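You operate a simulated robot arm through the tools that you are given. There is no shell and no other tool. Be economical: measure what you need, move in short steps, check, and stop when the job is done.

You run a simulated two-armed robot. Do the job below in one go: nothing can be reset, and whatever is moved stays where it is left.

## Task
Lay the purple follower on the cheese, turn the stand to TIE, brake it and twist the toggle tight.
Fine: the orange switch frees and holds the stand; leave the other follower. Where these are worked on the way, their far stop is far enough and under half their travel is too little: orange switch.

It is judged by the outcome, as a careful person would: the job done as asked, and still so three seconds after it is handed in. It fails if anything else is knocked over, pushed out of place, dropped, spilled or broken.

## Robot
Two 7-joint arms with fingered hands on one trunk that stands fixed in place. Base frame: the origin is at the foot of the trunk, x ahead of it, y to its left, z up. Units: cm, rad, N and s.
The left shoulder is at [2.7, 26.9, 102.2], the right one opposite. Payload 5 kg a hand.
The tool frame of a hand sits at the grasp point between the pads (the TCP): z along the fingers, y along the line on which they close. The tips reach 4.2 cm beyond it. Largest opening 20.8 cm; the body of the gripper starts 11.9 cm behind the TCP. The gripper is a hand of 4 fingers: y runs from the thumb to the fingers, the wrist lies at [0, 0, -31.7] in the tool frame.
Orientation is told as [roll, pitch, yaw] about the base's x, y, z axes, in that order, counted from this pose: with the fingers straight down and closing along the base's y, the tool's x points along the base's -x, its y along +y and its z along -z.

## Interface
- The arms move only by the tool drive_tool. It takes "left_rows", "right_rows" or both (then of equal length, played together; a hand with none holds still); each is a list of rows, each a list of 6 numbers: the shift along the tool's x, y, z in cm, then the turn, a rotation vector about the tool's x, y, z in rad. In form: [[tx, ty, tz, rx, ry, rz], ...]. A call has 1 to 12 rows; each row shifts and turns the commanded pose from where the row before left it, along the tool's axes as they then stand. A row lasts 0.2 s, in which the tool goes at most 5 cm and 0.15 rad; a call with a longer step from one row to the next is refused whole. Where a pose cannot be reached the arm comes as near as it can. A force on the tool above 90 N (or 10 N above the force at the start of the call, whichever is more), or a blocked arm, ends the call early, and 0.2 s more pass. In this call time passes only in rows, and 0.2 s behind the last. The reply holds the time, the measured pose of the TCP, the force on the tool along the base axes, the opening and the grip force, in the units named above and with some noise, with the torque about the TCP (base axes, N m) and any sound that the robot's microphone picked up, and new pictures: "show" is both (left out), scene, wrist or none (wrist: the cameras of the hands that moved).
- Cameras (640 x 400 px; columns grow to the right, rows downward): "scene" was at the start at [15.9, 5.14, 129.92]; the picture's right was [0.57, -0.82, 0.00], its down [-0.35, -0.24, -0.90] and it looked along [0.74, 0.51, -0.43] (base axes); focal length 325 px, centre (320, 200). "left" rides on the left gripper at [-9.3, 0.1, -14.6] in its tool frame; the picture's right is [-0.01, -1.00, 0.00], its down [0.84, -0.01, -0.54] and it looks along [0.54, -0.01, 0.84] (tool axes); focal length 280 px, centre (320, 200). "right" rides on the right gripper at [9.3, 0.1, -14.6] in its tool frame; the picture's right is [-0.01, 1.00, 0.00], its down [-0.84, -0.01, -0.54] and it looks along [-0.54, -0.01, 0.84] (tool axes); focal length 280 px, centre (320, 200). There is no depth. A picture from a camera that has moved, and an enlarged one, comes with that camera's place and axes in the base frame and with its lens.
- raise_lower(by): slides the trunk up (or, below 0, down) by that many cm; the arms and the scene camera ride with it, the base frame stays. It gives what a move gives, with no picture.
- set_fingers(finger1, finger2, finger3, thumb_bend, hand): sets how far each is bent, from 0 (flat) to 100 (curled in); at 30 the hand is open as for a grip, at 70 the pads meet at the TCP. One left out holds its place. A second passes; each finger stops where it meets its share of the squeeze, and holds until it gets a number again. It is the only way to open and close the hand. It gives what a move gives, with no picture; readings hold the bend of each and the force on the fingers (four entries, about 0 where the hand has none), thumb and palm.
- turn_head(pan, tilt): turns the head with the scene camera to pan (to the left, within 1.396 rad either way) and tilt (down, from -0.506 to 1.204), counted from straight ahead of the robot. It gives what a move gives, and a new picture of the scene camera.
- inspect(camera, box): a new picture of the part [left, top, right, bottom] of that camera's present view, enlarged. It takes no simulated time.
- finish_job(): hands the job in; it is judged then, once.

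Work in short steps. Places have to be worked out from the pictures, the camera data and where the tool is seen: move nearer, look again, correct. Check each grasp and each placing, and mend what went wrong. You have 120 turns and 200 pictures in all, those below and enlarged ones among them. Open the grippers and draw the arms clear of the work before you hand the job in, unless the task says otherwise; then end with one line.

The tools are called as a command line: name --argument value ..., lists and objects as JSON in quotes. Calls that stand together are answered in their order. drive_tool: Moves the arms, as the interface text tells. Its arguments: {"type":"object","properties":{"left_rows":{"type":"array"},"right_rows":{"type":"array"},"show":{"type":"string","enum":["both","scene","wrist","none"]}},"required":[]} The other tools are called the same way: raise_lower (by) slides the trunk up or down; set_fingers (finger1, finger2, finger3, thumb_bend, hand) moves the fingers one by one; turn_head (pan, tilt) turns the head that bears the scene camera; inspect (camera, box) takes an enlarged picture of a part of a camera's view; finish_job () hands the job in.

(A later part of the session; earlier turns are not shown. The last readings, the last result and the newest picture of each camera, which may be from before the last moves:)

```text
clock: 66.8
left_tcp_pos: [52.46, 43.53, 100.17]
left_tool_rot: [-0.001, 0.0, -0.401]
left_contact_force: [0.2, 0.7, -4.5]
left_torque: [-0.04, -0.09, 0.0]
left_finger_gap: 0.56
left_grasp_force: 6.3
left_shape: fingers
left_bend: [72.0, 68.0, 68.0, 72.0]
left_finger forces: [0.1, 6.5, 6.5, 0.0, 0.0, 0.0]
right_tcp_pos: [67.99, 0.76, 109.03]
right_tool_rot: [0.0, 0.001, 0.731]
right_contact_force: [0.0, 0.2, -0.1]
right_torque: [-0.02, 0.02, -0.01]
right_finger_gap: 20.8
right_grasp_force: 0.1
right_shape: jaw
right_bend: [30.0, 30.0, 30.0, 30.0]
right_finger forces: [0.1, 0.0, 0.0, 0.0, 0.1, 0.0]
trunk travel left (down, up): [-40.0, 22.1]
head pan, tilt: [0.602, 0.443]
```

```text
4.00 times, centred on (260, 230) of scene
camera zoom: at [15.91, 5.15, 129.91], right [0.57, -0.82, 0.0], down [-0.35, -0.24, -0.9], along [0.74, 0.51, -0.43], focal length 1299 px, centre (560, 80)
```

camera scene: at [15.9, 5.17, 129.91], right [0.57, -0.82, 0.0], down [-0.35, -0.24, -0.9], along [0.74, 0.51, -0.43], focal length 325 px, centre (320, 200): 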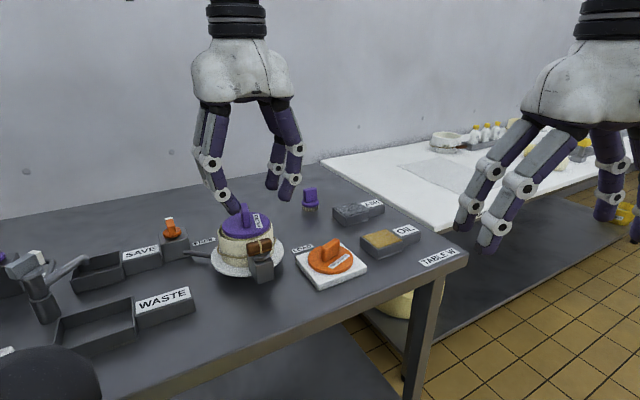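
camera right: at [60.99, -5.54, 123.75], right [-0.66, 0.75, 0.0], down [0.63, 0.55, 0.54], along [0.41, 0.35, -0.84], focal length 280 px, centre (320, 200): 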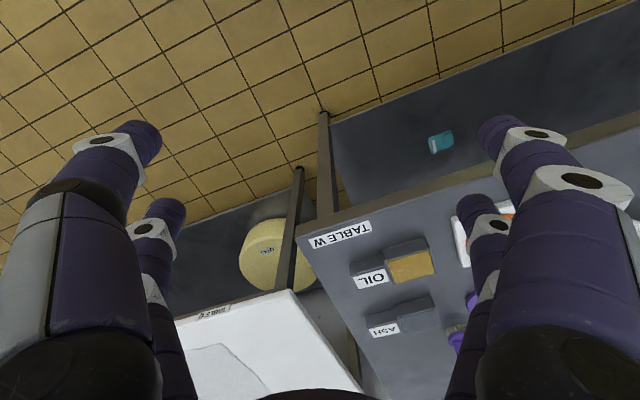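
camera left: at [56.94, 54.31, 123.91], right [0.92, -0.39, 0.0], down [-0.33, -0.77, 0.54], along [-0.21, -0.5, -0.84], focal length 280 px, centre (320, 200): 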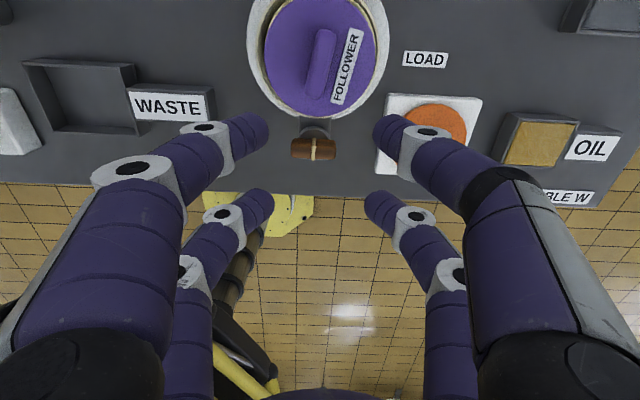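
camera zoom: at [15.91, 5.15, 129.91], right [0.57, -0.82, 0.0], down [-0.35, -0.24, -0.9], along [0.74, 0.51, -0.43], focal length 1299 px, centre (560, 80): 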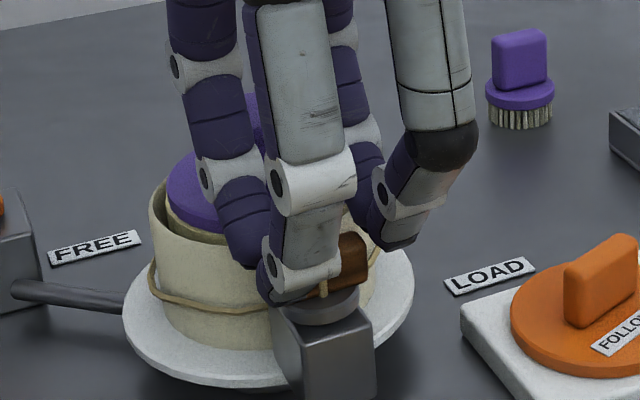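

That was too far, since only the lower pair holds. I'll open, shift +0.45 cm and close again.

set_fingers --hand "left" --finger1 66 --finger2 66 --finger3 66 --thumb_bend 66

drive_tool --left_rows '[[0.5, 0, 0.2, 0, 0, 0], [0, 0, 0, 0, 0, 0]]' --show "none"

set_fingers --hand "left" --finger1 75 --finger2 75 --finger3 75 --thumb_bend 75

inspect --camera "left" --box '[200, 80, 440, 230]'

```text
clock: 67.8
left_tcp_pos: [52.5, 43.66, 100.16]
left_tool_rot: [0.002, 0.0, -0.403]
left_contact_force: [-0.3, -0.1, -0.2]
left_torque: [-0.01, 0.02, 0.0]
left_finger_gap: 2.93
left_grasp_force: 0.1
left_shape: fingers
left_bend: [66.0, 66.0, 66.0, 66.0]
left_finger forces: [0.0, 0.1, 0.1, 0.0, 0.1, 0.0]
right_tcp_pos: [68.13, 0.87, 108.92]
right_tool_rot: [0.0, 0.0, 0.732]
right_contact_force: [0.3, -0.3, -0.2]
right_torque: [-0.01, 0.03, 0.04]
right_finger_gap: 20.8
right_grasp_force: 0.0
right_shape: jaw
right_bend: [30.0, 30.0, 30.0, 30.0]
right_finger forces: [0.0, 0.0, 0.1, 0.0, 0.0, 0.0]
trunk travel left (down, up): [-40.0, 22.1]
head pan, tilt: [0.602, 0.443]
```

```text
clock: 68.4
left_tcp_pos: [51.98, 43.76, 99.94]
left_tool_rot: [-0.001, -0.001, -0.403]
left_contact_force: [-0.8, -0.4, 0.0]
left_torque: [0.0, -0.03, -0.01]
left_finger_gap: 2.93
left_grasp_force: 0.2
left_shape: fingers
left_bend: [66.0, 66.0, 66.0, 66.0]
left_finger forces: [0.0, 0.0, 0.0, 0.0, 0.1, 0.1]
right_tcp_pos: [68.12, 0.78, 109.01]
right_tool_rot: [0.0, 0.0, 0.732]
right_contact_force: [0.7, -0.2, 0.8]
right_torque: [0.0, 0.01, -0.04]
right_finger_gap: 20.75
right_grasp_force: 0.0
right_shape: jaw
right_bend: [30.0, 30.0, 30.0, 30.0]
right_finger forces: [0.0, 0.0, 0.1, 0.0, 0.1, 0.1]
trunk travel left (down, up): [-40.0, 22.1]
head pan, tilt: [0.602, 0.443]
```

```text
clock: 69.4
left_tcp_pos: [52.16, 43.73, 99.92]
left_tool_rot: [0.0, -0.001, -0.402]
left_contact_force: [0.1, -1.2, -5.7]
left_torque: [-0.11, -0.13, 0.0]
left_finger_gap: 0.58
left_grasp_force: 7.3
left_shape: fingers
left_bend: [72.0, 68.0, 68.0, 72.0]
left_finger forces: [0.0, 7.6, 7.4, 0.1, 0.0, 0.0]
right_tcp_pos: [68.16, 0.78, 109.05]
right_tool_rot: [-0.001, 0.001, 0.732]
right_contact_force: [0.5, 0.4, 0.1]
right_torque: [0.02, 0.0, 0.04]
right_finger_gap: 20.8
right_grasp_force: 0.1
right_shape: jaw
right_bend: [30.0, 30.0, 30.0, 30.0]
right_finger forces: [0.0, 0.1, 0.0, 0.1, 0.0, 0.0]
trunk travel left (down, up): [-40.0, 22.1]
head pan, tilt: [0.602, 0.443]
```

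```text
2.67 times, centred on (320, 155) of left
camera zoom: at [60.76, 40.34, 114.44], right [-0.38, -0.93, 0.0], down [-0.78, 0.32, 0.54], along [-0.5, 0.2, -0.84], focal length 748 px, centre (320, 320)
```

zoom: 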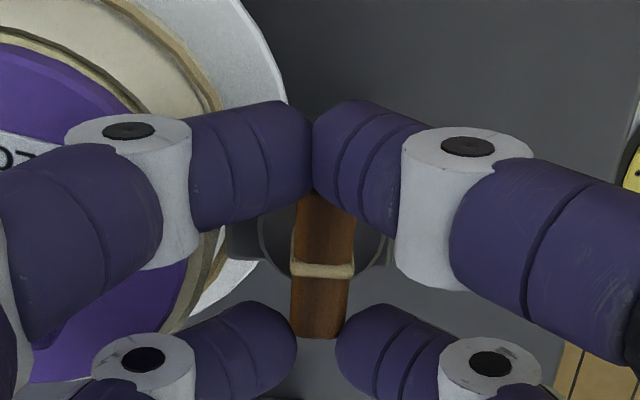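

The upper pair closes over the bar's end. I'll open, lower 0.6 cm, shift +0.35 and close again.

set_fingers --hand "left" --finger1 65 --finger2 65 --finger3 65 --thumb_bend 65

drive_tool --left_rows '[[0.45, 0, 0, 0, 0, 0], [0, 0, 0.3, 0, 0, 0], [0, 0, 0.3, 0, 0, 0], [0, 0, 0, 0, 0, 0]]' --show "none"

set_fingers --hand "left" --finger1 75 --finger2 75 --finger3 75 --thumb_bend 75

inspect --camera "left" --box '[200, 80, 440, 230]'

inspect --camera "scene" --box '[180, 180, 340, 280]'

```text
clock: 70.4
left_tcp_pos: [52.08, 43.83, 99.84]
left_tool_rot: [-0.001, 0.0, -0.401]
left_contact_force: [0.1, -0.6, 0.2]
left_torque: [-0.01, 0.01, 0.03]
left_finger_gap: 3.45
left_grasp_force: 0.0
left_shape: fingers
left_bend: [65.0, 65.0, 65.0, 65.0]
left_finger forces: [0.0, 0.1, 0.0, 0.1, 0.0, 0.1]
right_tcp_pos: [68.05, 0.84, 108.98]
right_tool_rot: [-0.001, 0.0, 0.733]
right_contact_force: [0.1, 0.8, 1.2]
right_torque: [-0.01, -0.03, 0.03]
right_finger_gap: 20.8
right_grasp_force: 0.1
right_shape: jaw
right_bend: [30.0, 30.0, 30.0, 30.0]
right_finger forces: [0.1, 0.0, 0.0, 0.0, 0.0, 0.0]
trunk travel left (down, up): [-40.0, 22.1]
head pan, tilt: [0.602, 0.443]
```

```text
clock: 71.4
left_tcp_pos: [51.66, 43.98, 99.36]
left_tool_rot: [0.001, -0.001, -0.401]
left_contact_force: [0.2, -1.6, 0.9]
left_torque: [-0.02, -0.07, -0.05]
left_finger_gap: 3.36
left_grasp_force: 0.9
left_shape: fingers
left_bend: [66.0, 65.0, 65.0, 65.0]
left_finger forces: [1.4, 0.0, 0.1, 0.1, 0.0, 0.0]
right_tcp_pos: [68.11, 0.86, 109.05]
right_tool_rot: [0.0, 0.0, 0.732]
right_contact_force: [0.2, 0.1, -0.3]
right_torque: [0.0, 0.0, 0.03]
right_finger_gap: 20.79
right_grasp_force: 0.0
right_shape: jaw
right_bend: [30.0, 30.0, 30.0, 30.0]
right_finger forces: [0.1, 0.0, 0.1, 0.0, 0.1, 0.1]
trunk travel left (down, up): [-40.0, 22.1]
head pan, tilt: [0.602, 0.443]
```

```text
clock: 72.4
left_tcp_pos: [51.76, 43.99, 99.42]
left_tool_rot: [0.002, 0.001, -0.402]
left_contact_force: [-3.2, -11.4, -14.8]
left_torque: [-0.19, 0.24, -0.2]
left_finger_gap: 1.81
left_grasp_force: 18.3
left_shape: fingers
left_bend: [68.0, 68.0, 68.0, 68.0]
left_finger forces: [6.9, 7.1, 7.5, 0.1, 16.0, 0.0]
right_tcp_pos: [68.16, 0.82, 109.1]
right_tool_rot: [0.0, 0.001, 0.73]
right_contact_force: [-0.3, 0.9, -0.5]
right_torque: [-0.01, -0.03, -0.03]
right_finger_gap: 20.8
right_grasp_force: 0.0
right_shape: jaw
right_bend: [30.0, 30.0, 30.0, 30.0]
right_finger forces: [0.1, 0.0, 0.0, 0.0, 0.0, 0.0]
trunk travel left (down, up): [-40.0, 22.1]
head pan, tilt: [0.602, 0.443]
```

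```text
2.67 times, centred on (320, 155) of left
camera zoom: at [60.39, 40.49, 113.87], right [-0.38, -0.93, 0.0], down [-0.78, 0.32, 0.54], along [-0.5, 0.2, -0.84], focal length 748 px, centre (320, 320)
```

zoom: 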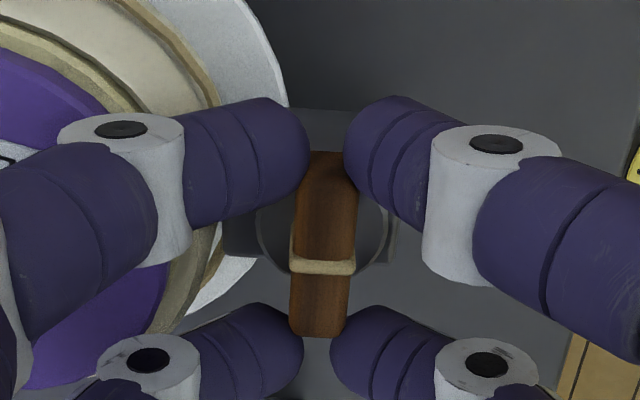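

```text
4.00 times, centred on (260, 230) of scene
camera zoom: at [15.92, 5.12, 129.9], right [0.57, -0.82, 0.0], down [-0.35, -0.24, -0.9], along [0.74, 0.51, -0.43], focal length 1299 px, centre (560, 80)
```

zoom: 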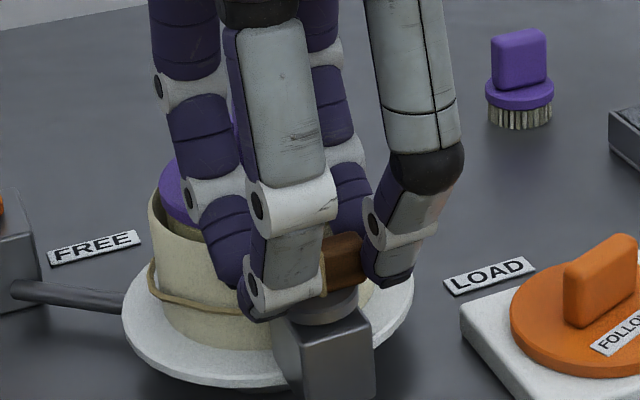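

All four fingers now hold the toggle. I'll try a small clockwise twist and read the torque.

drive_tool --left_rows '[[0, 0, 0, 0, 0, 0.1], [0, 0, 0, 0, 0, 0.1], [0, 0, 0, 0, 0, 0]]' --show "none"

inspect --camera "left" --box '[200, 80, 440, 230]'

```text
clock: 73.2
left_tcp_pos: [51.61, 43.99, 99.29]
left_tool_rot: [0.0, 0.001, -0.602]
left_contact_force: [-2.8, -6.4, -16.7]
left_torque: [-0.07, 0.17, 0.0]
left_finger_gap: 1.83
left_grasp_force: 17.9
left_shape: fingers
left_bend: [68.0, 69.0, 68.0, 68.0]
left_finger forces: [8.1, 7.4, 6.9, 0.0, 14.2, 0.0]
right_tcp_pos: [68.08, 0.75, 109.04]
right_tool_rot: [0.0, 0.0, 0.732]
right_contact_force: [0.0, -0.5, 0.3]
right_torque: [0.02, 0.0, -0.01]
right_finger_gap: 20.8
right_grasp_force: 0.0
right_shape: jaw
right_bend: [30.0, 30.0, 30.0, 30.0]
right_finger forces: [0.0, 0.0, 0.0, 0.0, 0.1, 0.1]
trunk travel left (down, up): [-40.0, 22.1]
head pan, tilt: [0.602, 0.443]
```

```text
2.67 times, centred on (320, 155) of left
camera zoom: at [59.5, 38.87, 113.88], right [-0.55, -0.83, 0.0], down [-0.7, 0.47, 0.54], along [-0.45, 0.3, -0.84], focal length 748 px, centre (320, 320)
```

zoom: 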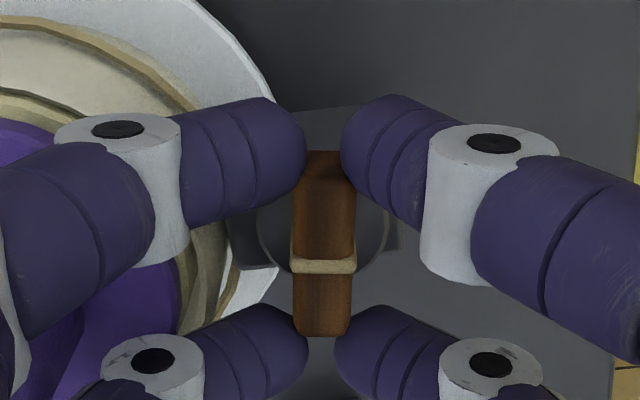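

The toggle follows clockwise freely. I'll continue with modest steps.

drive_tool --left_rows '[[0, 0, 0, 0, 0, 0.13], [0, 0, 0, 0, 0, 0.13], [0, 0, 0, 0, 0, 0.13], [0, 0, 0, 0, 0, 0]]' --show "none"

inspect --camera "left" --box '[200, 80, 440, 230]'

inspect --camera "scene" --box '[180, 180, 340, 280]'

```text
clock: 74.2
left_tcp_pos: [51.72, 44.09, 99.31]
left_tool_rot: [0.001, 0.0, -0.992]
left_contact_force: [-5.6, 0.0, -12.1]
left_torque: [0.37, 0.2, 0.33]
left_finger_gap: 1.79
left_grasp_force: 29.8
left_shape: fingers
left_bend: [67.0, 70.0, 68.0, 69.0]
left_finger forces: [9.4, 27.3, 7.9, 0.0, 14.1, 0.1]
right_tcp_pos: [68.19, 0.8, 109.06]
right_tool_rot: [0.001, 0.0, 0.733]
right_contact_force: [0.9, -0.2, -0.1]
right_torque: [-0.02, -0.01, -0.03]
right_finger_gap: 20.81
right_grasp_force: 0.1
right_shape: jaw
right_bend: [30.0, 30.0, 30.0, 30.0]
right_finger forces: [0.0, 0.0, 0.0, 0.0, 0.1, 0.0]
trunk travel left (down, up): [-40.0, 22.1]
head pan, tilt: [0.602, 0.443]
```

```text
2.67 times, centred on (320, 155) of left
camera zoom: at [56.92, 36.3, 113.91], right [-0.83, -0.56, 0.0], down [-0.47, 0.7, 0.54], along [-0.3, 0.45, -0.84], focal length 748 px, centre (320, 320)
```

zoom: 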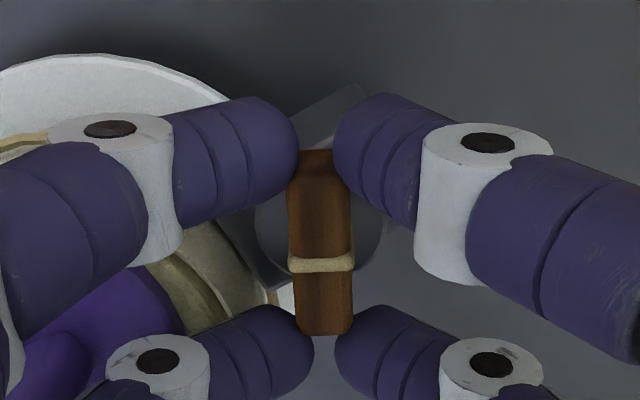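

```text
4.00 times, centred on (260, 230) of scene
camera zoom: at [15.9, 5.17, 129.92], right [0.57, -0.82, 0.0], down [-0.35, -0.24, -0.9], along [0.74, 0.51, -0.43], focal length 1299 px, centre (560, 80)
```

zoom: 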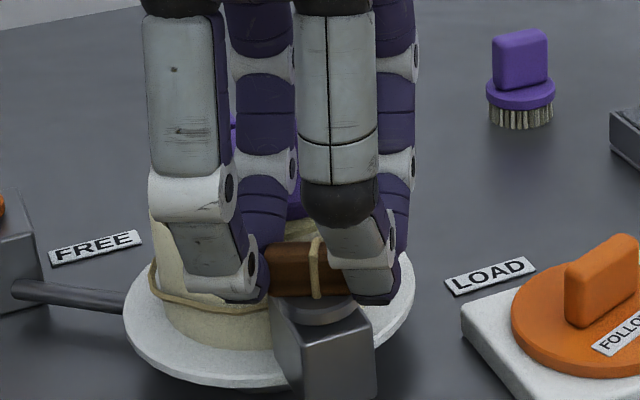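

Finger 2's force jumped, so it's probably touching the hoop as it swings in. The toggle has turned about 34°. I'll ease the squeeze, lift straight off and inspect.

set_fingers --hand "left" --finger1 67 --finger2 68 --finger3 67 --thumb_bend 67

drive_tool --left_rows '[[0, 0, -0.7, 0, 0, 0], [0, 0, -1.3, 0, 0, 0], [0, 0, -3, 0, 0, 0], [0, 0, -3, 0, 0, 0], [0, 0, 0, 0, 0, 0]]' --show "none"

inspect --camera "left" --box '[160, 50, 480, 250]'

inspect --camera "scene" --box '[180, 180, 340, 280]'

```text
clock: 75.2
left_tcp_pos: [51.73, 44.01, 99.33]
left_tool_rot: [0.002, 0.0, -0.991]
left_contact_force: [2.2, 1.4, 10.9]
left_torque: [0.36, -0.03, 0.03]
left_finger_gap: 2.55
left_grasp_force: 7.2
left_shape: fingers
left_bend: [67.0, 69.0, 67.0, 67.0]
left_finger forces: [1.0, 12.5, 0.5, 0.0, 0.1, 0.1]
right_tcp_pos: [68.09, 0.78, 109.03]
right_tool_rot: [0.001, 0.0, 0.732]
right_contact_force: [0.5, 0.7, -1.0]
right_torque: [0.03, -0.02, 0.03]
right_finger_gap: 20.76
right_grasp_force: 0.1
right_shape: jaw
right_bend: [30.0, 30.0, 30.0, 30.0]
right_finger forces: [0.0, 0.1, 0.1, 0.0, 0.0, 0.0]
trunk travel left (down, up): [-40.0, 22.1]
head pan, tilt: [0.602, 0.443]
```

```text
clock: 76.4
left_tcp_pos: [51.6, 44.05, 107.5]
left_tool_rot: [0.002, 0.001, -0.991]
left_contact_force: [0.3, 0.2, -0.5]
left_torque: [-0.02, 0.0, 0.0]
left_finger_gap: 2.53
left_grasp_force: 0.0
left_shape: fingers
left_bend: [67.0, 68.0, 67.0, 67.0]
left_finger forces: [0.1, 0.0, 0.0, 0.1, 0.1, 0.0]
right_tcp_pos: [68.06, 0.8, 108.89]
right_tool_rot: [0.002, -0.001, 0.732]
right_contact_force: [-0.4, -0.9, 1.1]
right_torque: [-0.02, 0.0, 0.01]
right_finger_gap: 20.79
right_grasp_force: 0.0
right_shape: jaw
right_bend: [30.0, 30.0, 30.0, 30.0]
right_finger forces: [0.0, 0.0, 0.0, 0.0, 0.0, 0.0]
trunk travel left (down, up): [-40.0, 22.1]
head pan, tilt: [0.602, 0.443]
```

```text
2.00 times, centred on (320, 150) of left
camera zoom: at [56.85, 36.32, 121.98], right [-0.83, -0.56, 0.0], down [-0.47, 0.7, 0.54], along [-0.3, 0.45, -0.84], focal length 561 px, centre (320, 300)
```

zoom: 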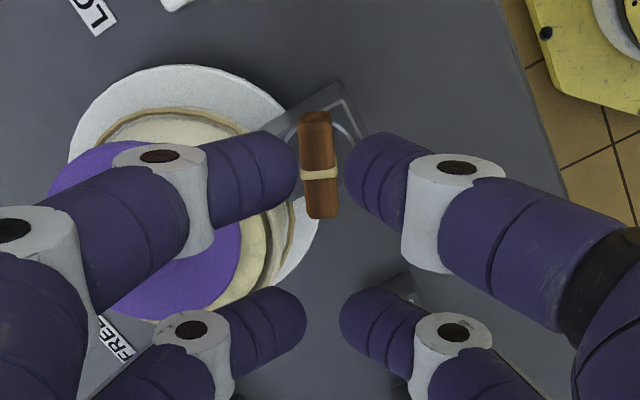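

```text
4.00 times, centred on (260, 230) of scene
camera zoom: at [15.91, 5.15, 129.9], right [0.57, -0.82, 0.0], down [-0.35, -0.24, -0.9], along [0.74, 0.51, -0.43], focal length 1299 px, centre (560, 80)
```

zoom: 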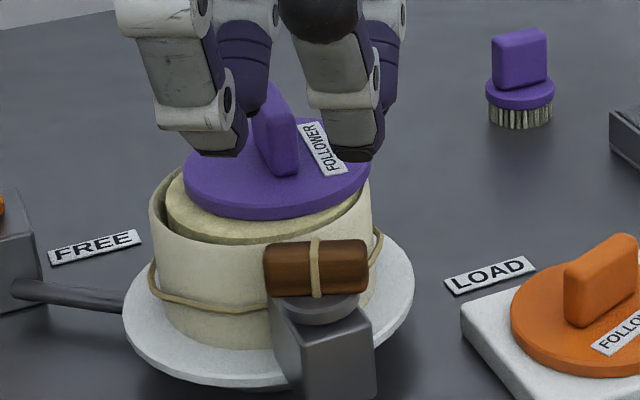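

My inner finger pushed the follower about 1 cm off-centre, which I'll mend after the toggle. For the rest of the twist I'll use closed fingers from the outer side: the bar caged between the two finger pairs, well away from the follower.

set_fingers --hand "left" --finger1 70 --finger2 70 --finger3 70 --thumb_bend 70

drive_tool --left_rows '[[0, 0, 0, 0, 0, -0.1425], [0, 0, 0, 0, 0, -0.1425], [0, 0, 0, 0, 0, -0.1425], [0, 0, 0, 0, 0, -0.1425], [0, 0, 0, 0, 0, -0.1425], [0, 0, 0, 0, 0, -0.1425], [0, 0, 0, 0, 0, -0.1425], [0, 0, 0, 0, 0, -0.1425], [0, 0, 0, 0, 0, -0.1425], [0, 0, 0, 0, 0, -0.1425], [-0.4, -1.9, 0, 0, 0, -0.1425], [0, 0, 2, 0, 0, 0]]' --show "none"

drive_tool --left_rows '[[0, 0, 0, 0, 0, 0]]'

inspect --camera "left" --box '[200, 60, 440, 210]'

```text
clock: 77.4
left_tcp_pos: [51.58, 43.99, 107.38]
left_tool_rot: [0.0, 0.001, -0.991]
left_contact_force: [0.3, -0.1, -0.5]
left_torque: [-0.01, -0.02, -0.01]
left_finger_gap: 1.13
left_grasp_force: 0.0
left_shape: fingers
left_bend: [70.0, 70.0, 70.0, 70.0]
left_finger forces: [0.1, 0.0, 0.0, 0.1, 0.0, 0.1]
right_tcp_pos: [68.2, 0.81, 109.04]
right_tool_rot: [0.001, 0.001, 0.732]
right_contact_force: [-0.1, -0.4, 0.0]
right_torque: [0.03, 0.0, 0.02]
right_finger_gap: 20.78
right_grasp_force: 0.0
right_shape: jaw
right_bend: [30.0, 30.0, 30.0, 30.0]
right_finger forces: [0.0, 0.0, 0.1, 0.0, 0.1, 0.1]
trunk travel left (down, up): [-40.0, 22.1]
head pan, tilt: [0.602, 0.443]
```

```text
clock: 80.0
left_tcp_pos: [52.9, 42.56, 105.32]
left_tool_rot: [0.0, 0.002, 0.578]
left_contact_force: [-0.2, 0.6, -0.8]
left_torque: [-0.04, 0.05, -0.03]
left_finger_gap: 1.11
left_grasp_force: 0.0
left_shape: fingers
left_bend: [70.0, 70.0, 70.0, 70.0]
left_finger forces: [0.0, 0.0, 0.0, 0.0, 0.0, 0.1]
right_tcp_pos: [68.04, 0.95, 108.98]
right_tool_rot: [-0.001, 0.0, 0.732]
right_contact_force: [0.7, 0.7, -0.7]
right_torque: [-0.13, 0.03, 0.0]
right_finger_gap: 20.77
right_grasp_force: 0.1
right_shape: jaw
right_bend: [30.0, 30.0, 30.0, 30.0]
right_finger forces: [0.1, 0.1, 0.0, 0.0, 0.0, 0.0]
trunk travel left (down, up): [-40.0, 22.1]
head pan, tilt: [0.602, 0.443]
```

```text
clock: 80.4
left_tcp_pos: [52.89, 42.38, 105.36]
left_tool_rot: [0.0, -0.001, 0.576]
left_contact_force: [-0.4, 0.4, -0.1]
left_torque: [-0.05, -0.01, 0.05]
left_finger_gap: 1.11
left_grasp_force: 0.1
left_shape: fingers
left_bend: [70.0, 70.0, 70.0, 70.0]
left_finger forces: [0.0, 0.0, 0.1, 0.0, 0.0, 0.1]
right_tcp_pos: [68.2, 0.85, 109.08]
right_tool_rot: [0.0, -0.001, 0.731]
right_contact_force: [0.2, -0.2, -0.8]
right_torque: [-0.04, -0.03, 0.01]
right_finger_gap: 20.8
right_grasp_force: 0.0
right_shape: jaw
right_bend: [30.0, 30.0, 30.0, 30.0]
right_finger forces: [0.0, 0.0, 0.1, 0.0, 0.1, 0.1]
trunk travel left (down, up): [-40.0, 22.1]
head pan, tilt: [0.602, 0.443]
camera scene: at [15.9, 5.15, 129.91], right [0.57, -0.82, 0.0], down [-0.35, -0.24, -0.9], along [0.74, 0.51, -0.43], focal length 325 px, centre (320, 200)
camera left: at [60.72, 47.69, 119.84], right [0.56, -0.83, 0.0], down [-0.7, -0.47, 0.54], along [-0.45, -0.3, -0.84], focal length 280 px, centre (320, 200)
```

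scene: 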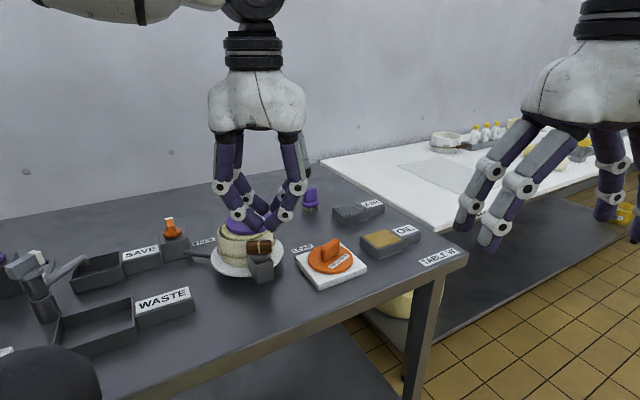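
left: 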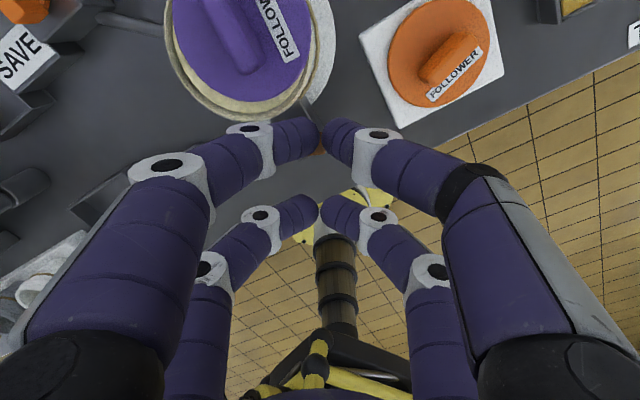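

```text
2.67 times, centred on (320, 135) of left
camera zoom: at [60.72, 47.69, 119.84], right [0.56, -0.83, 0.0], down [-0.7, -0.47, 0.54], along [-0.45, -0.3, -0.84], focal length 748 px, centre (320, 373)
```

zoom: 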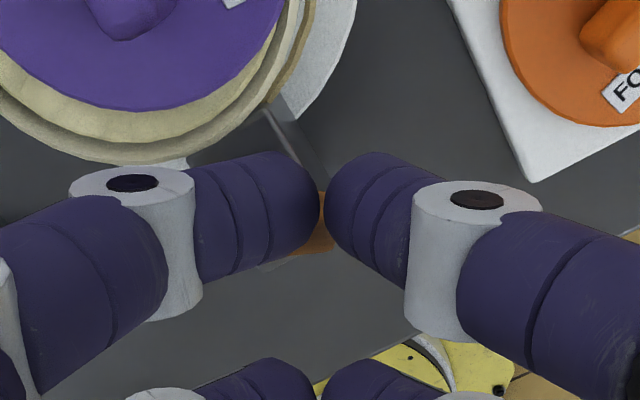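

The bar sits just ahead of the rear pair. I'll shift +0.5 along tool x and descend in steps so the bar goes between the pairs.

drive_tool --left_rows '[[0.5, 0, 1, 0, 0, 0], [0, 0, 2, 0, 0, 0], [0, 0, 1.5, 0, 0, 0], [0, 0, 0, 0, 0, 0]]' --show "none"

inspect --camera "left" --box '[200, 80, 440, 230]'

inspect --camera "scene" --box '[180, 180, 340, 280]'

```text
clock: 81.4
left_tcp_pos: [52.21, 42.08, 100.79]
left_tool_rot: [0.001, 0.001, 0.576]
left_contact_force: [-0.6, 0.3, 1.1]
left_torque: [0.02, -0.03, 0.03]
left_finger_gap: 1.09
left_grasp_force: 0.1
left_shape: fingers
left_bend: [70.0, 70.0, 70.0, 70.0]
left_finger forces: [0.0, 0.1, 0.0, 0.1, 0.1, 0.1]
right_tcp_pos: [68.03, 0.75, 109.09]
right_tool_rot: [0.001, 0.0, 0.733]
right_contact_force: [-0.2, 0.4, 0.7]
right_torque: [0.0, 0.04, 0.04]
right_finger_gap: 20.77
right_grasp_force: 0.1
right_shape: jaw
right_bend: [30.0, 30.0, 30.0, 30.0]
right_finger forces: [0.0, 0.0, 0.1, 0.1, 0.0, 0.0]
trunk travel left (down, up): [-40.0, 22.1]
head pan, tilt: [0.602, 0.443]
```

```text
2.67 times, centred on (320, 155) of left
camera zoom: at [60.11, 47.36, 115.36], right [0.56, -0.83, 0.0], down [-0.7, -0.47, 0.54], along [-0.45, -0.3, -0.84], focal length 748 px, centre (320, 320)
```

zoom: 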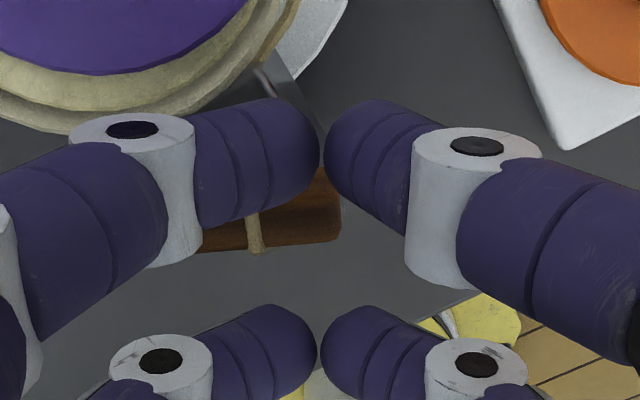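

```text
4.00 times, centred on (260, 230) of scene
camera zoom: at [15.89, 5.13, 129.92], right [0.57, -0.82, 0.0], down [-0.35, -0.24, -0.9], along [0.74, 0.51, -0.43], focal length 1299 px, centre (560, 80)
```

zoom: 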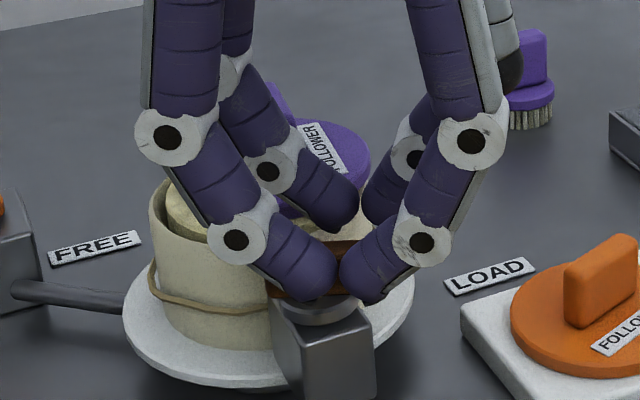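

The rear pair would still catch the bar's edge. I'll back off 0.7 cm and lower 1.4 cm.

drive_tool --left_rows '[[-0.7, 0, 0, 0, 0, 0], [0, 0, 0.7, 0, 0, 0], [0, 0, 0.7, 0, 0, 0], [0, 0, 0, 0, 0, 0]]' --show "none"

inspect --camera "left" --box '[200, 80, 440, 230]'

inspect --camera "scene" --box '[180, 180, 340, 280]'

```text
clock: 82.4
left_tcp_pos: [53.03, 42.44, 99.5]
left_tool_rot: [0.001, 0.0, 0.576]
left_contact_force: [-0.3, -1.2, 0.1]
left_torque: [-0.04, -0.01, -0.04]
left_finger_gap: 1.09
left_grasp_force: 0.1
left_shape: fingers
left_bend: [70.0, 70.0, 70.0, 70.0]
left_finger forces: [0.1, 0.1, 0.0, 0.1, 0.0, 0.1]
right_tcp_pos: [68.14, 0.8, 108.98]
right_tool_rot: [0.0, 0.0, 0.733]
right_contact_force: [0.1, 0.8, -0.1]
right_torque: [-0.03, 0.02, -0.03]
right_finger_gap: 20.78
right_grasp_force: 0.0
right_shape: jaw
right_bend: [30.0, 30.0, 30.0, 30.0]
right_finger forces: [0.0, 0.1, 0.0, 0.0, 0.0, 0.0]
trunk travel left (down, up): [-40.0, 22.1]
head pan, tilt: [0.602, 0.443]
```

```text
2.67 times, centred on (320, 155) of left
camera zoom: at [60.87, 47.78, 114.09], right [0.56, -0.83, 0.0], down [-0.7, -0.47, 0.54], along [-0.45, -0.3, -0.84], focal length 748 px, centre (320, 320)
```

zoom: 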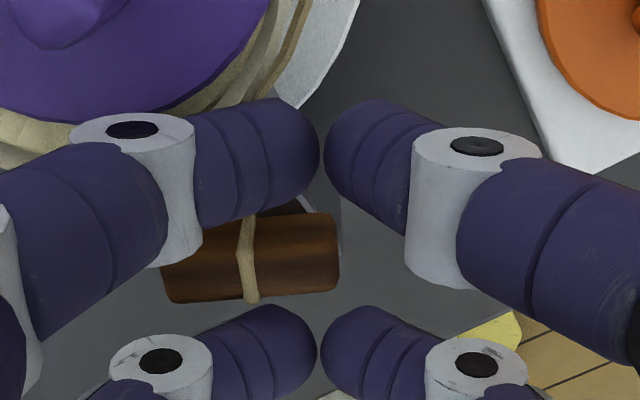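

```text
4.00 times, centred on (260, 230) of scene
camera zoom: at [15.9, 5.13, 129.92], right [0.57, -0.82, 0.0], down [-0.35, -0.24, -0.9], along [0.74, 0.51, -0.43], focal length 1299 px, centre (560, 80)
```

zoom: 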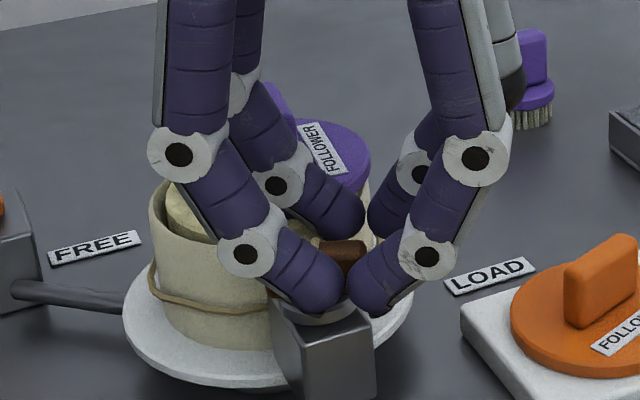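

The bar is now caged, with the rear pair behind it. I'll orbit clockwise about the pivot for 4 rows and check.

drive_tool --left_rows '[[0.1, 0.3, 0, 0, 0, 0], [0.233, 0.094, 0, 0, 0, 0.14], [0.233, 0.094, 0, 0, 0, 0.14], [0.233, 0.094, 0, 0, 0, 0.14], [0.233, 0.094, 0, 0, 0, 0.14], [0, 0, 0, 0, 0, 0]]' --show "none"

inspect --camera "left" --box '[200, 80, 440, 230]'

inspect --camera "scene" --box '[180, 180, 340, 280]'

```text
clock: 83.8
left_tcp_pos: [51.84, 42.81, 99.36]
left_tool_rot: [0.0, -0.002, 0.013]
left_contact_force: [-1.8, -1.2, 2.0]
left_torque: [0.07, 0.13, 0.03]
left_finger_gap: 1.08
left_grasp_force: 1.6
left_shape: fingers
left_bend: [70.0, 70.0, 70.0, 70.0]
left_finger forces: [0.0, 2.6, 0.0, 0.0, 0.1, 0.1]
right_tcp_pos: [68.04, 0.86, 108.93]
right_tool_rot: [-0.001, 0.0, 0.732]
right_contact_force: [-0.2, 0.0, -0.3]
right_torque: [-0.03, 0.0, 0.0]
right_finger_gap: 20.8
right_grasp_force: 0.1
right_shape: jaw
right_bend: [30.0, 30.0, 30.0, 30.0]
right_finger forces: [0.0, 0.1, 0.0, 0.0, 0.0, 0.1]
trunk travel left (down, up): [-40.0, 22.1]
head pan, tilt: [0.602, 0.443]
```

```text
2.67 times, centred on (320, 155) of left
camera zoom: at [61.16, 43.18, 113.99], right [0.03, -1.0, 0.0], down [-0.84, -0.02, 0.54], along [-0.54, -0.02, -0.84], focal length 748 px, centre (320, 320)
```

zoom: 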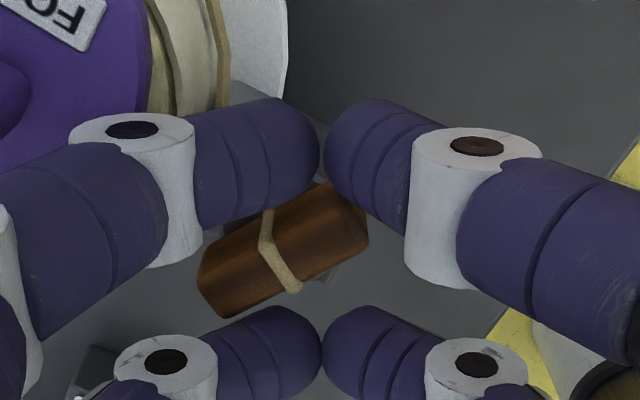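

```text
4.00 times, centred on (260, 230) of scene
camera zoom: at [15.89, 5.13, 129.92], right [0.57, -0.82, 0.0], down [-0.35, -0.24, -0.9], along [0.74, 0.51, -0.43], focal length 1299 px, centre (560, 80)
```

zoom: 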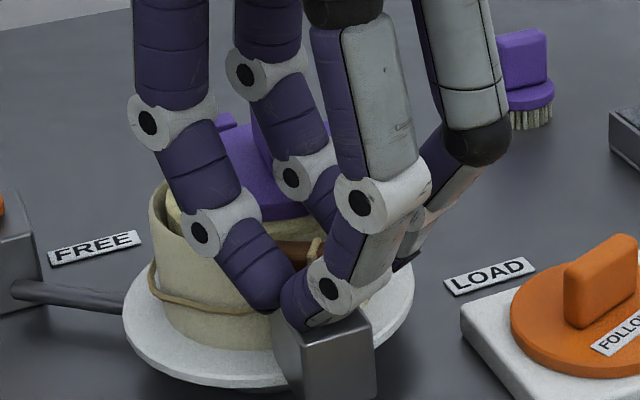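

The bar lags the hand's rotation, at about −66° with the hand at −90°. I'll translate +1 cm along tool x so the rear pair catches it up.

drive_tool --left_rows '[[0.35, 0, 0, 0, 0, 0], [0.35, 0, 0, 0, 0, 0], [0.3, 0, 0, 0, 0, 0], [0, 0, 0, 0, 0, 0]]' --show "none"

inspect --camera "left" --box '[200, 80, 440, 230]'

```text
clock: 84.8
left_tcp_pos: [50.79, 42.7, 99.53]
left_tool_rot: [0.0, -0.001, 0.016]
left_contact_force: [4.8, -4.8, 3.3]
left_torque: [-0.19, -0.21, -0.1]
left_finger_gap: 1.45
left_grasp_force: 2.6
left_shape: fingers
left_bend: [70.0, 70.0, 70.0, 69.0]
left_finger forces: [0.1, 0.0, 0.1, 0.1, 6.6, 0.0]
right_tcp_pos: [68.15, 0.77, 108.96]
right_tool_rot: [0.001, 0.0, 0.731]
right_contact_force: [-0.4, -0.5, -0.7]
right_torque: [-0.02, 0.01, 0.01]
right_finger_gap: 20.81
right_grasp_force: 0.1
right_shape: jaw
right_bend: [30.0, 30.0, 30.0, 30.0]
right_finger forces: [0.0, 0.0, 0.0, 0.0, 0.0, 0.0]
trunk travel left (down, up): [-40.0, 22.1]
head pan, tilt: [0.602, 0.443]
```

```text
2.67 times, centred on (320, 155) of left
camera zoom: at [60.16, 43.12, 114.02], right [0.03, -1.0, 0.0], down [-0.84, -0.03, 0.54], along [-0.54, -0.02, -0.84], focal length 748 px, centre (320, 320)
```

zoom: 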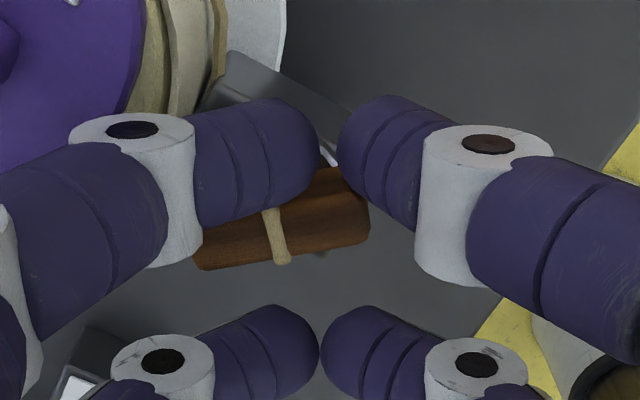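

Working: the bar is at about −81° with the rear-right finger pushing. I'll continue the orbit.

drive_tool --left_rows '[[0.24, 0.15, 0, 0, 0, 0.13], [0.24, 0.15, 0, 0, 0, 0.13], [0.24, 0.15, 0, 0, 0, 0.13], [0.24, 0.15, 0, 0, 0, 0.13], [0, 0, 0, 0, 0, 0]]' --show "none"

inspect --camera "left" --box '[200, 80, 440, 230]'

inspect --camera "scene" --box '[180, 180, 340, 280]'

```text
clock: 86.0
left_tcp_pos: [49.96, 43.52, 99.51]
left_tool_rot: [-0.001, 0.001, -0.506]
left_contact_force: [4.3, -10.3, 5.4]
left_torque: [-0.42, -0.16, -0.15]
left_finger_gap: 1.41
left_grasp_force: 5.3
left_shape: fingers
left_bend: [70.0, 70.0, 70.0, 69.0]
left_finger forces: [4.2, 0.0, 0.0, 0.1, 7.3, 0.0]
right_tcp_pos: [68.21, 0.7, 109.02]
right_tool_rot: [-0.001, 0.001, 0.732]
right_contact_force: [0.1, 0.8, -0.2]
right_torque: [-0.02, 0.0, 0.0]
right_finger_gap: 20.8
right_grasp_force: 0.1
right_shape: jaw
right_bend: [30.0, 30.0, 30.0, 30.0]
right_finger forces: [0.0, 0.0, 0.0, 0.0, 0.0, 0.0]
trunk travel left (down, up): [-40.0, 22.1]
head pan, tilt: [0.602, 0.443]
```

```text
2.67 times, centred on (320, 155) of left
camera zoom: at [58.24, 39.18, 113.93], right [-0.47, -0.88, 0.0], down [-0.74, 0.4, 0.54], along [-0.48, 0.25, -0.84], focal length 748 px, centre (320, 320)
```

zoom: 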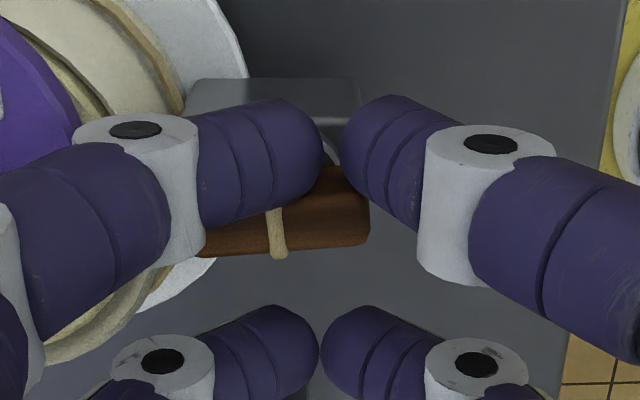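

```text
4.00 times, centred on (260, 230) of scene
camera zoom: at [15.91, 5.07, 129.92], right [0.57, -0.82, 0.0], down [-0.35, -0.24, -0.9], along [0.74, 0.51, -0.43], focal length 1299 px, centre (560, 80)
```

zoom: 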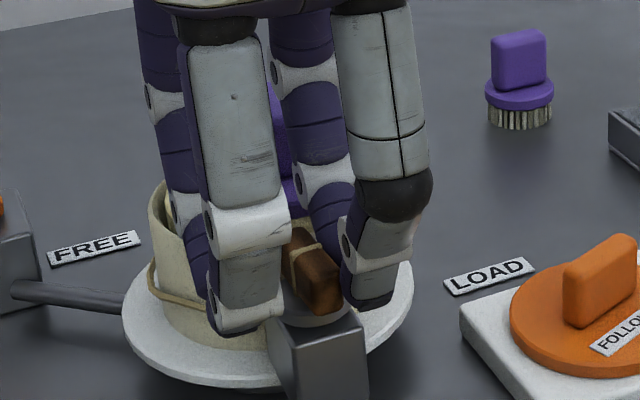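

The toggle has turned about 90° and is now radial. I'll keep going to find whether there is a stop.

drive_tool --left_rows '[[0.24, 0.18, 0, 0, 0, 0.13], [0.24, 0.18, 0, 0, 0, 0.13], [0.24, 0.18, 0, 0, 0, 0.13], [0.24, 0.18, 0, 0, 0, 0.13], [0, 0, 0, 0, 0, 0]]' --show "none"

inspect --camera "left" --box '[200, 80, 440, 230]'

inspect --camera "scene" --box '[180, 180, 340, 280]'

```text
clock: 87.2
left_tcp_pos: [49.74, 44.52, 99.4]
left_tool_rot: [0.001, 0.0, -1.025]
left_contact_force: [-0.1, -17.4, -3.6]
left_torque: [-0.5, 0.1, -0.29]
left_finger_gap: 1.44
left_grasp_force: 8.9
left_shape: fingers
left_bend: [70.0, 70.0, 70.0, 69.0]
left_finger forces: [11.2, 0.1, 0.0, 0.0, 6.0, 0.0]
right_tcp_pos: [68.15, 0.68, 109.0]
right_tool_rot: [-0.001, 0.001, 0.73]
right_contact_force: [0.2, -0.9, -0.5]
right_torque: [-0.02, 0.01, 0.01]
right_finger_gap: 20.8
right_grasp_force: 0.1
right_shape: jaw
right_bend: [30.0, 30.0, 30.0, 30.0]
right_finger forces: [0.0, 0.0, 0.0, 0.0, 0.0, 0.0]
trunk travel left (down, up): [-40.0, 22.1]
head pan, tilt: [0.602, 0.443]
```

```text
2.67 times, centred on (320, 155) of left
camera zoom: at [54.72, 36.67, 114.01], right [-0.85, -0.53, 0.0], down [-0.45, 0.71, 0.54], along [-0.29, 0.46, -0.84], focal length 748 px, centre (320, 320)
```

zoom: 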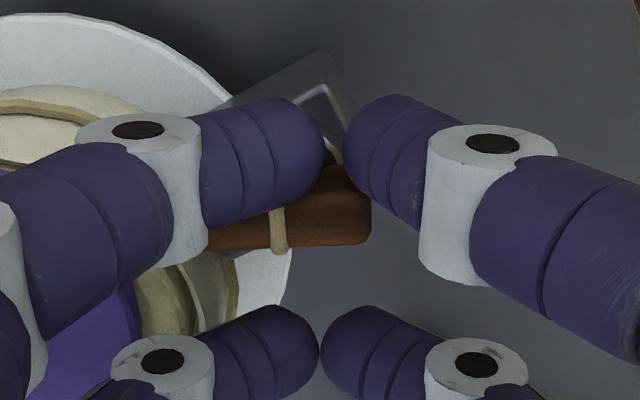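

```text
4.00 times, centred on (260, 230) of scene
camera zoom: at [15.91, 5.06, 129.91], right [0.57, -0.82, 0.0], down [-0.35, -0.24, -0.9], along [0.74, 0.51, -0.43], focal length 1299 px, centre (560, 80)
```

zoom: 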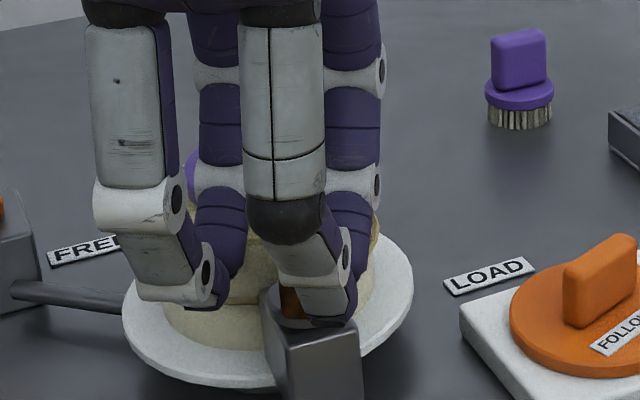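

The toggle is now at about 123°, resistance is growing, and the stand's box seems to have shifted slightly. I'll back off, lift and check the state.

drive_tool --left_rows '[[-0.4, 0, 0, 0, 0, 0], [0, 0, -2, 0, 0, 0], [0, 0, -4, 0, 0, 0], [-1, -2, -4, 0, 0, 0], [-2, -4, -1, 0, 0, 0], [0, -4, 0, 0, 0, 0], [0, 0, 0, 0, 0, 0]]'

inspect --camera "scene" --box '[180, 180, 340, 280]'

inspect --camera "left" --box '[160, 50, 480, 250]'

```text
clock: 88.8
left_tcp_pos: [43.04, 36.16, 110.9]
left_tool_rot: [0.0, 0.0, -1.025]
left_contact_force: [-1.0, 0.7, -0.7]
left_torque: [0.03, -0.01, 0.01]
left_finger_gap: 1.07
left_grasp_force: 0.0
left_shape: fingers
left_bend: [70.0, 70.0, 70.0, 70.0]
left_finger forces: [0.0, 0.1, 0.0, 0.0, 0.1, 0.0]
right_tcp_pos: [68.2, 0.82, 109.01]
right_tool_rot: [-0.001, 0.0, 0.732]
right_contact_force: [-0.7, -0.6, -0.8]
right_torque: [0.04, 0.0, 0.02]
right_finger_gap: 20.78
right_grasp_force: 0.1
right_shape: jaw
right_bend: [30.0, 30.0, 30.0, 30.0]
right_finger forces: [0.0, 0.0, 0.1, 0.1, 0.0, 0.0]
trunk travel left (down, up): [-40.0, 22.1]
head pan, tilt: [0.602, 0.443]
camera scene: at [15.91, 5.12, 129.9], right [0.57, -0.82, 0.0], down [-0.35, -0.24, -0.9], along [0.74, 0.51, -0.43], focal length 325 px, centre (320, 200)
camera left: at [48.05, 28.38, 125.39], right [-0.85, -0.53, 0.0], down [-0.45, 0.71, 0.54], along [-0.29, 0.46, -0.84], focal length 280 px, centre (320, 200)
```

scene: 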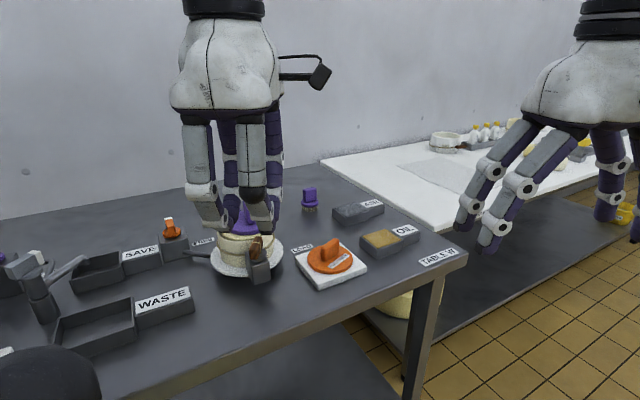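
left: 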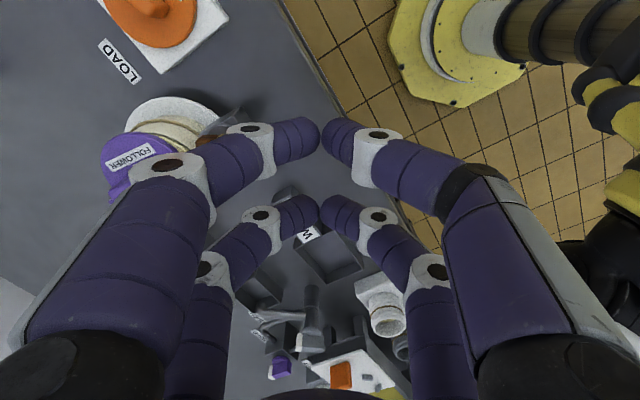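

```text
4.00 times, centred on (260, 230) of scene
camera zoom: at [15.91, 5.12, 129.9], right [0.57, -0.82, 0.0], down [-0.35, -0.24, -0.9], along [0.74, 0.51, -0.43], focal length 1299 px, centre (560, 80)
```

zoom: 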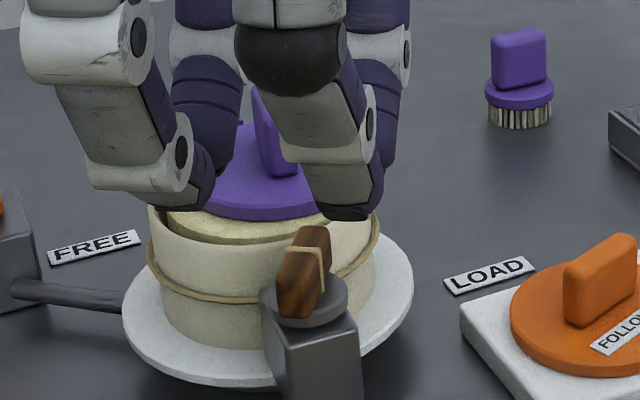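

```text
2.00 times, centred on (320, 150) of left
camera zoom: at [48.05, 28.38, 125.39], right [-0.85, -0.53, 0.0], down [-0.45, 0.71, 0.54], along [-0.29, 0.46, -0.84], focal length 561 px, centre (320, 300)
```

zoom: 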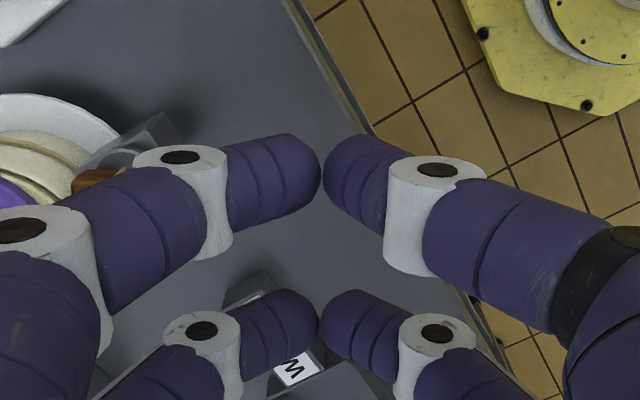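

I'll move the hand aside to see the toggle, post and follower clearly.

drive_tool --left_rows '[[4, 0, 0, 0, 0, 0], [4, 0, 0, 0, 0, 0], [4, 0, 0, 0, 0, 0], [4, 0, 0, 0, 0, 0], [4, 0, 0, 0, 0, 0], [0, 0, 0, 0, 0, 0]]' --show "none"

inspect --camera "scene" --box '[192, 190, 304, 260]'

inspect --camera "left" --box '[0, 0, 320, 200]'

```text
clock: 90.2
left_tcp_pos: [32.39, 53.7, 110.71]
left_tool_rot: [0.0, 0.001, -1.024]
left_contact_force: [1.0, -0.2, 0.3]
left_torque: [0.02, -0.01, -0.03]
left_finger_gap: 1.07
left_grasp_force: 0.1
left_shape: fingers
left_bend: [70.0, 70.0, 70.0, 70.0]
left_finger forces: [0.0, 0.1, 0.0, 0.1, 0.1, 0.1]
right_tcp_pos: [68.21, 0.75, 109.04]
right_tool_rot: [0.0, 0.001, 0.73]
right_contact_force: [-0.3, 0.0, 0.9]
right_torque: [0.07, 0.0, 0.03]
right_finger_gap: 20.79
right_grasp_force: 0.1
right_shape: jaw
right_bend: [30.0, 30.0, 30.0, 30.0]
right_finger forces: [0.0, 0.1, 0.0, 0.0, 0.0, 0.0]
trunk travel left (down, up): [-40.0, 22.1]
head pan, tilt: [0.602, 0.443]
```

```text
5.71 times, centred on (248, 225) of scene
camera zoom: at [15.89, 5.1, 129.92], right [0.57, -0.82, 0.0], down [-0.35, -0.24, -0.9], along [0.74, 0.51, -0.43], focal length 1855 px, centre (731, 57)
```

zoom: 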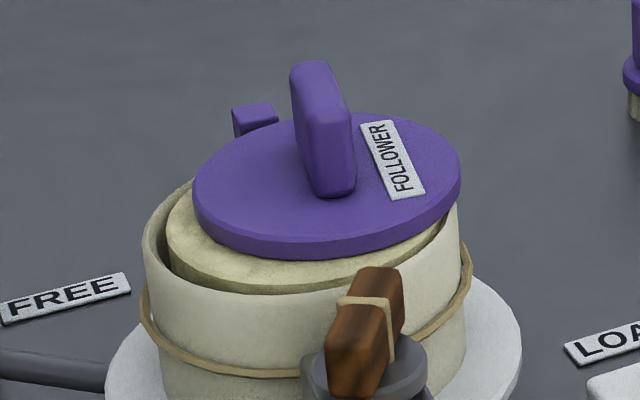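

```text
2.00 times, centred on (160, 100) of left
camera zoom: at [37.5, 45.82, 125.23], right [-0.85, -0.53, 0.0], down [-0.45, 0.71, 0.54], along [-0.29, 0.46, -0.84], focal length 561 px, centre (640, 400)
```

zoom: 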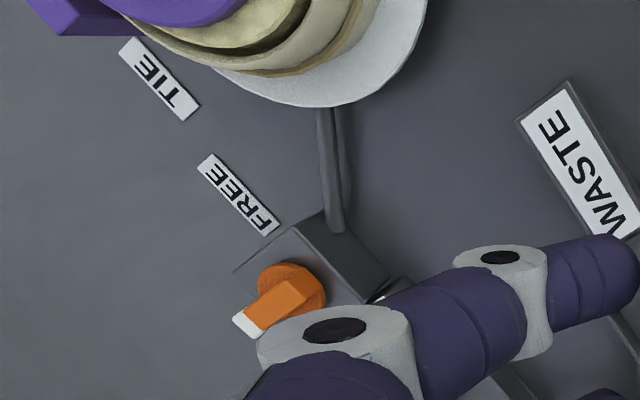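

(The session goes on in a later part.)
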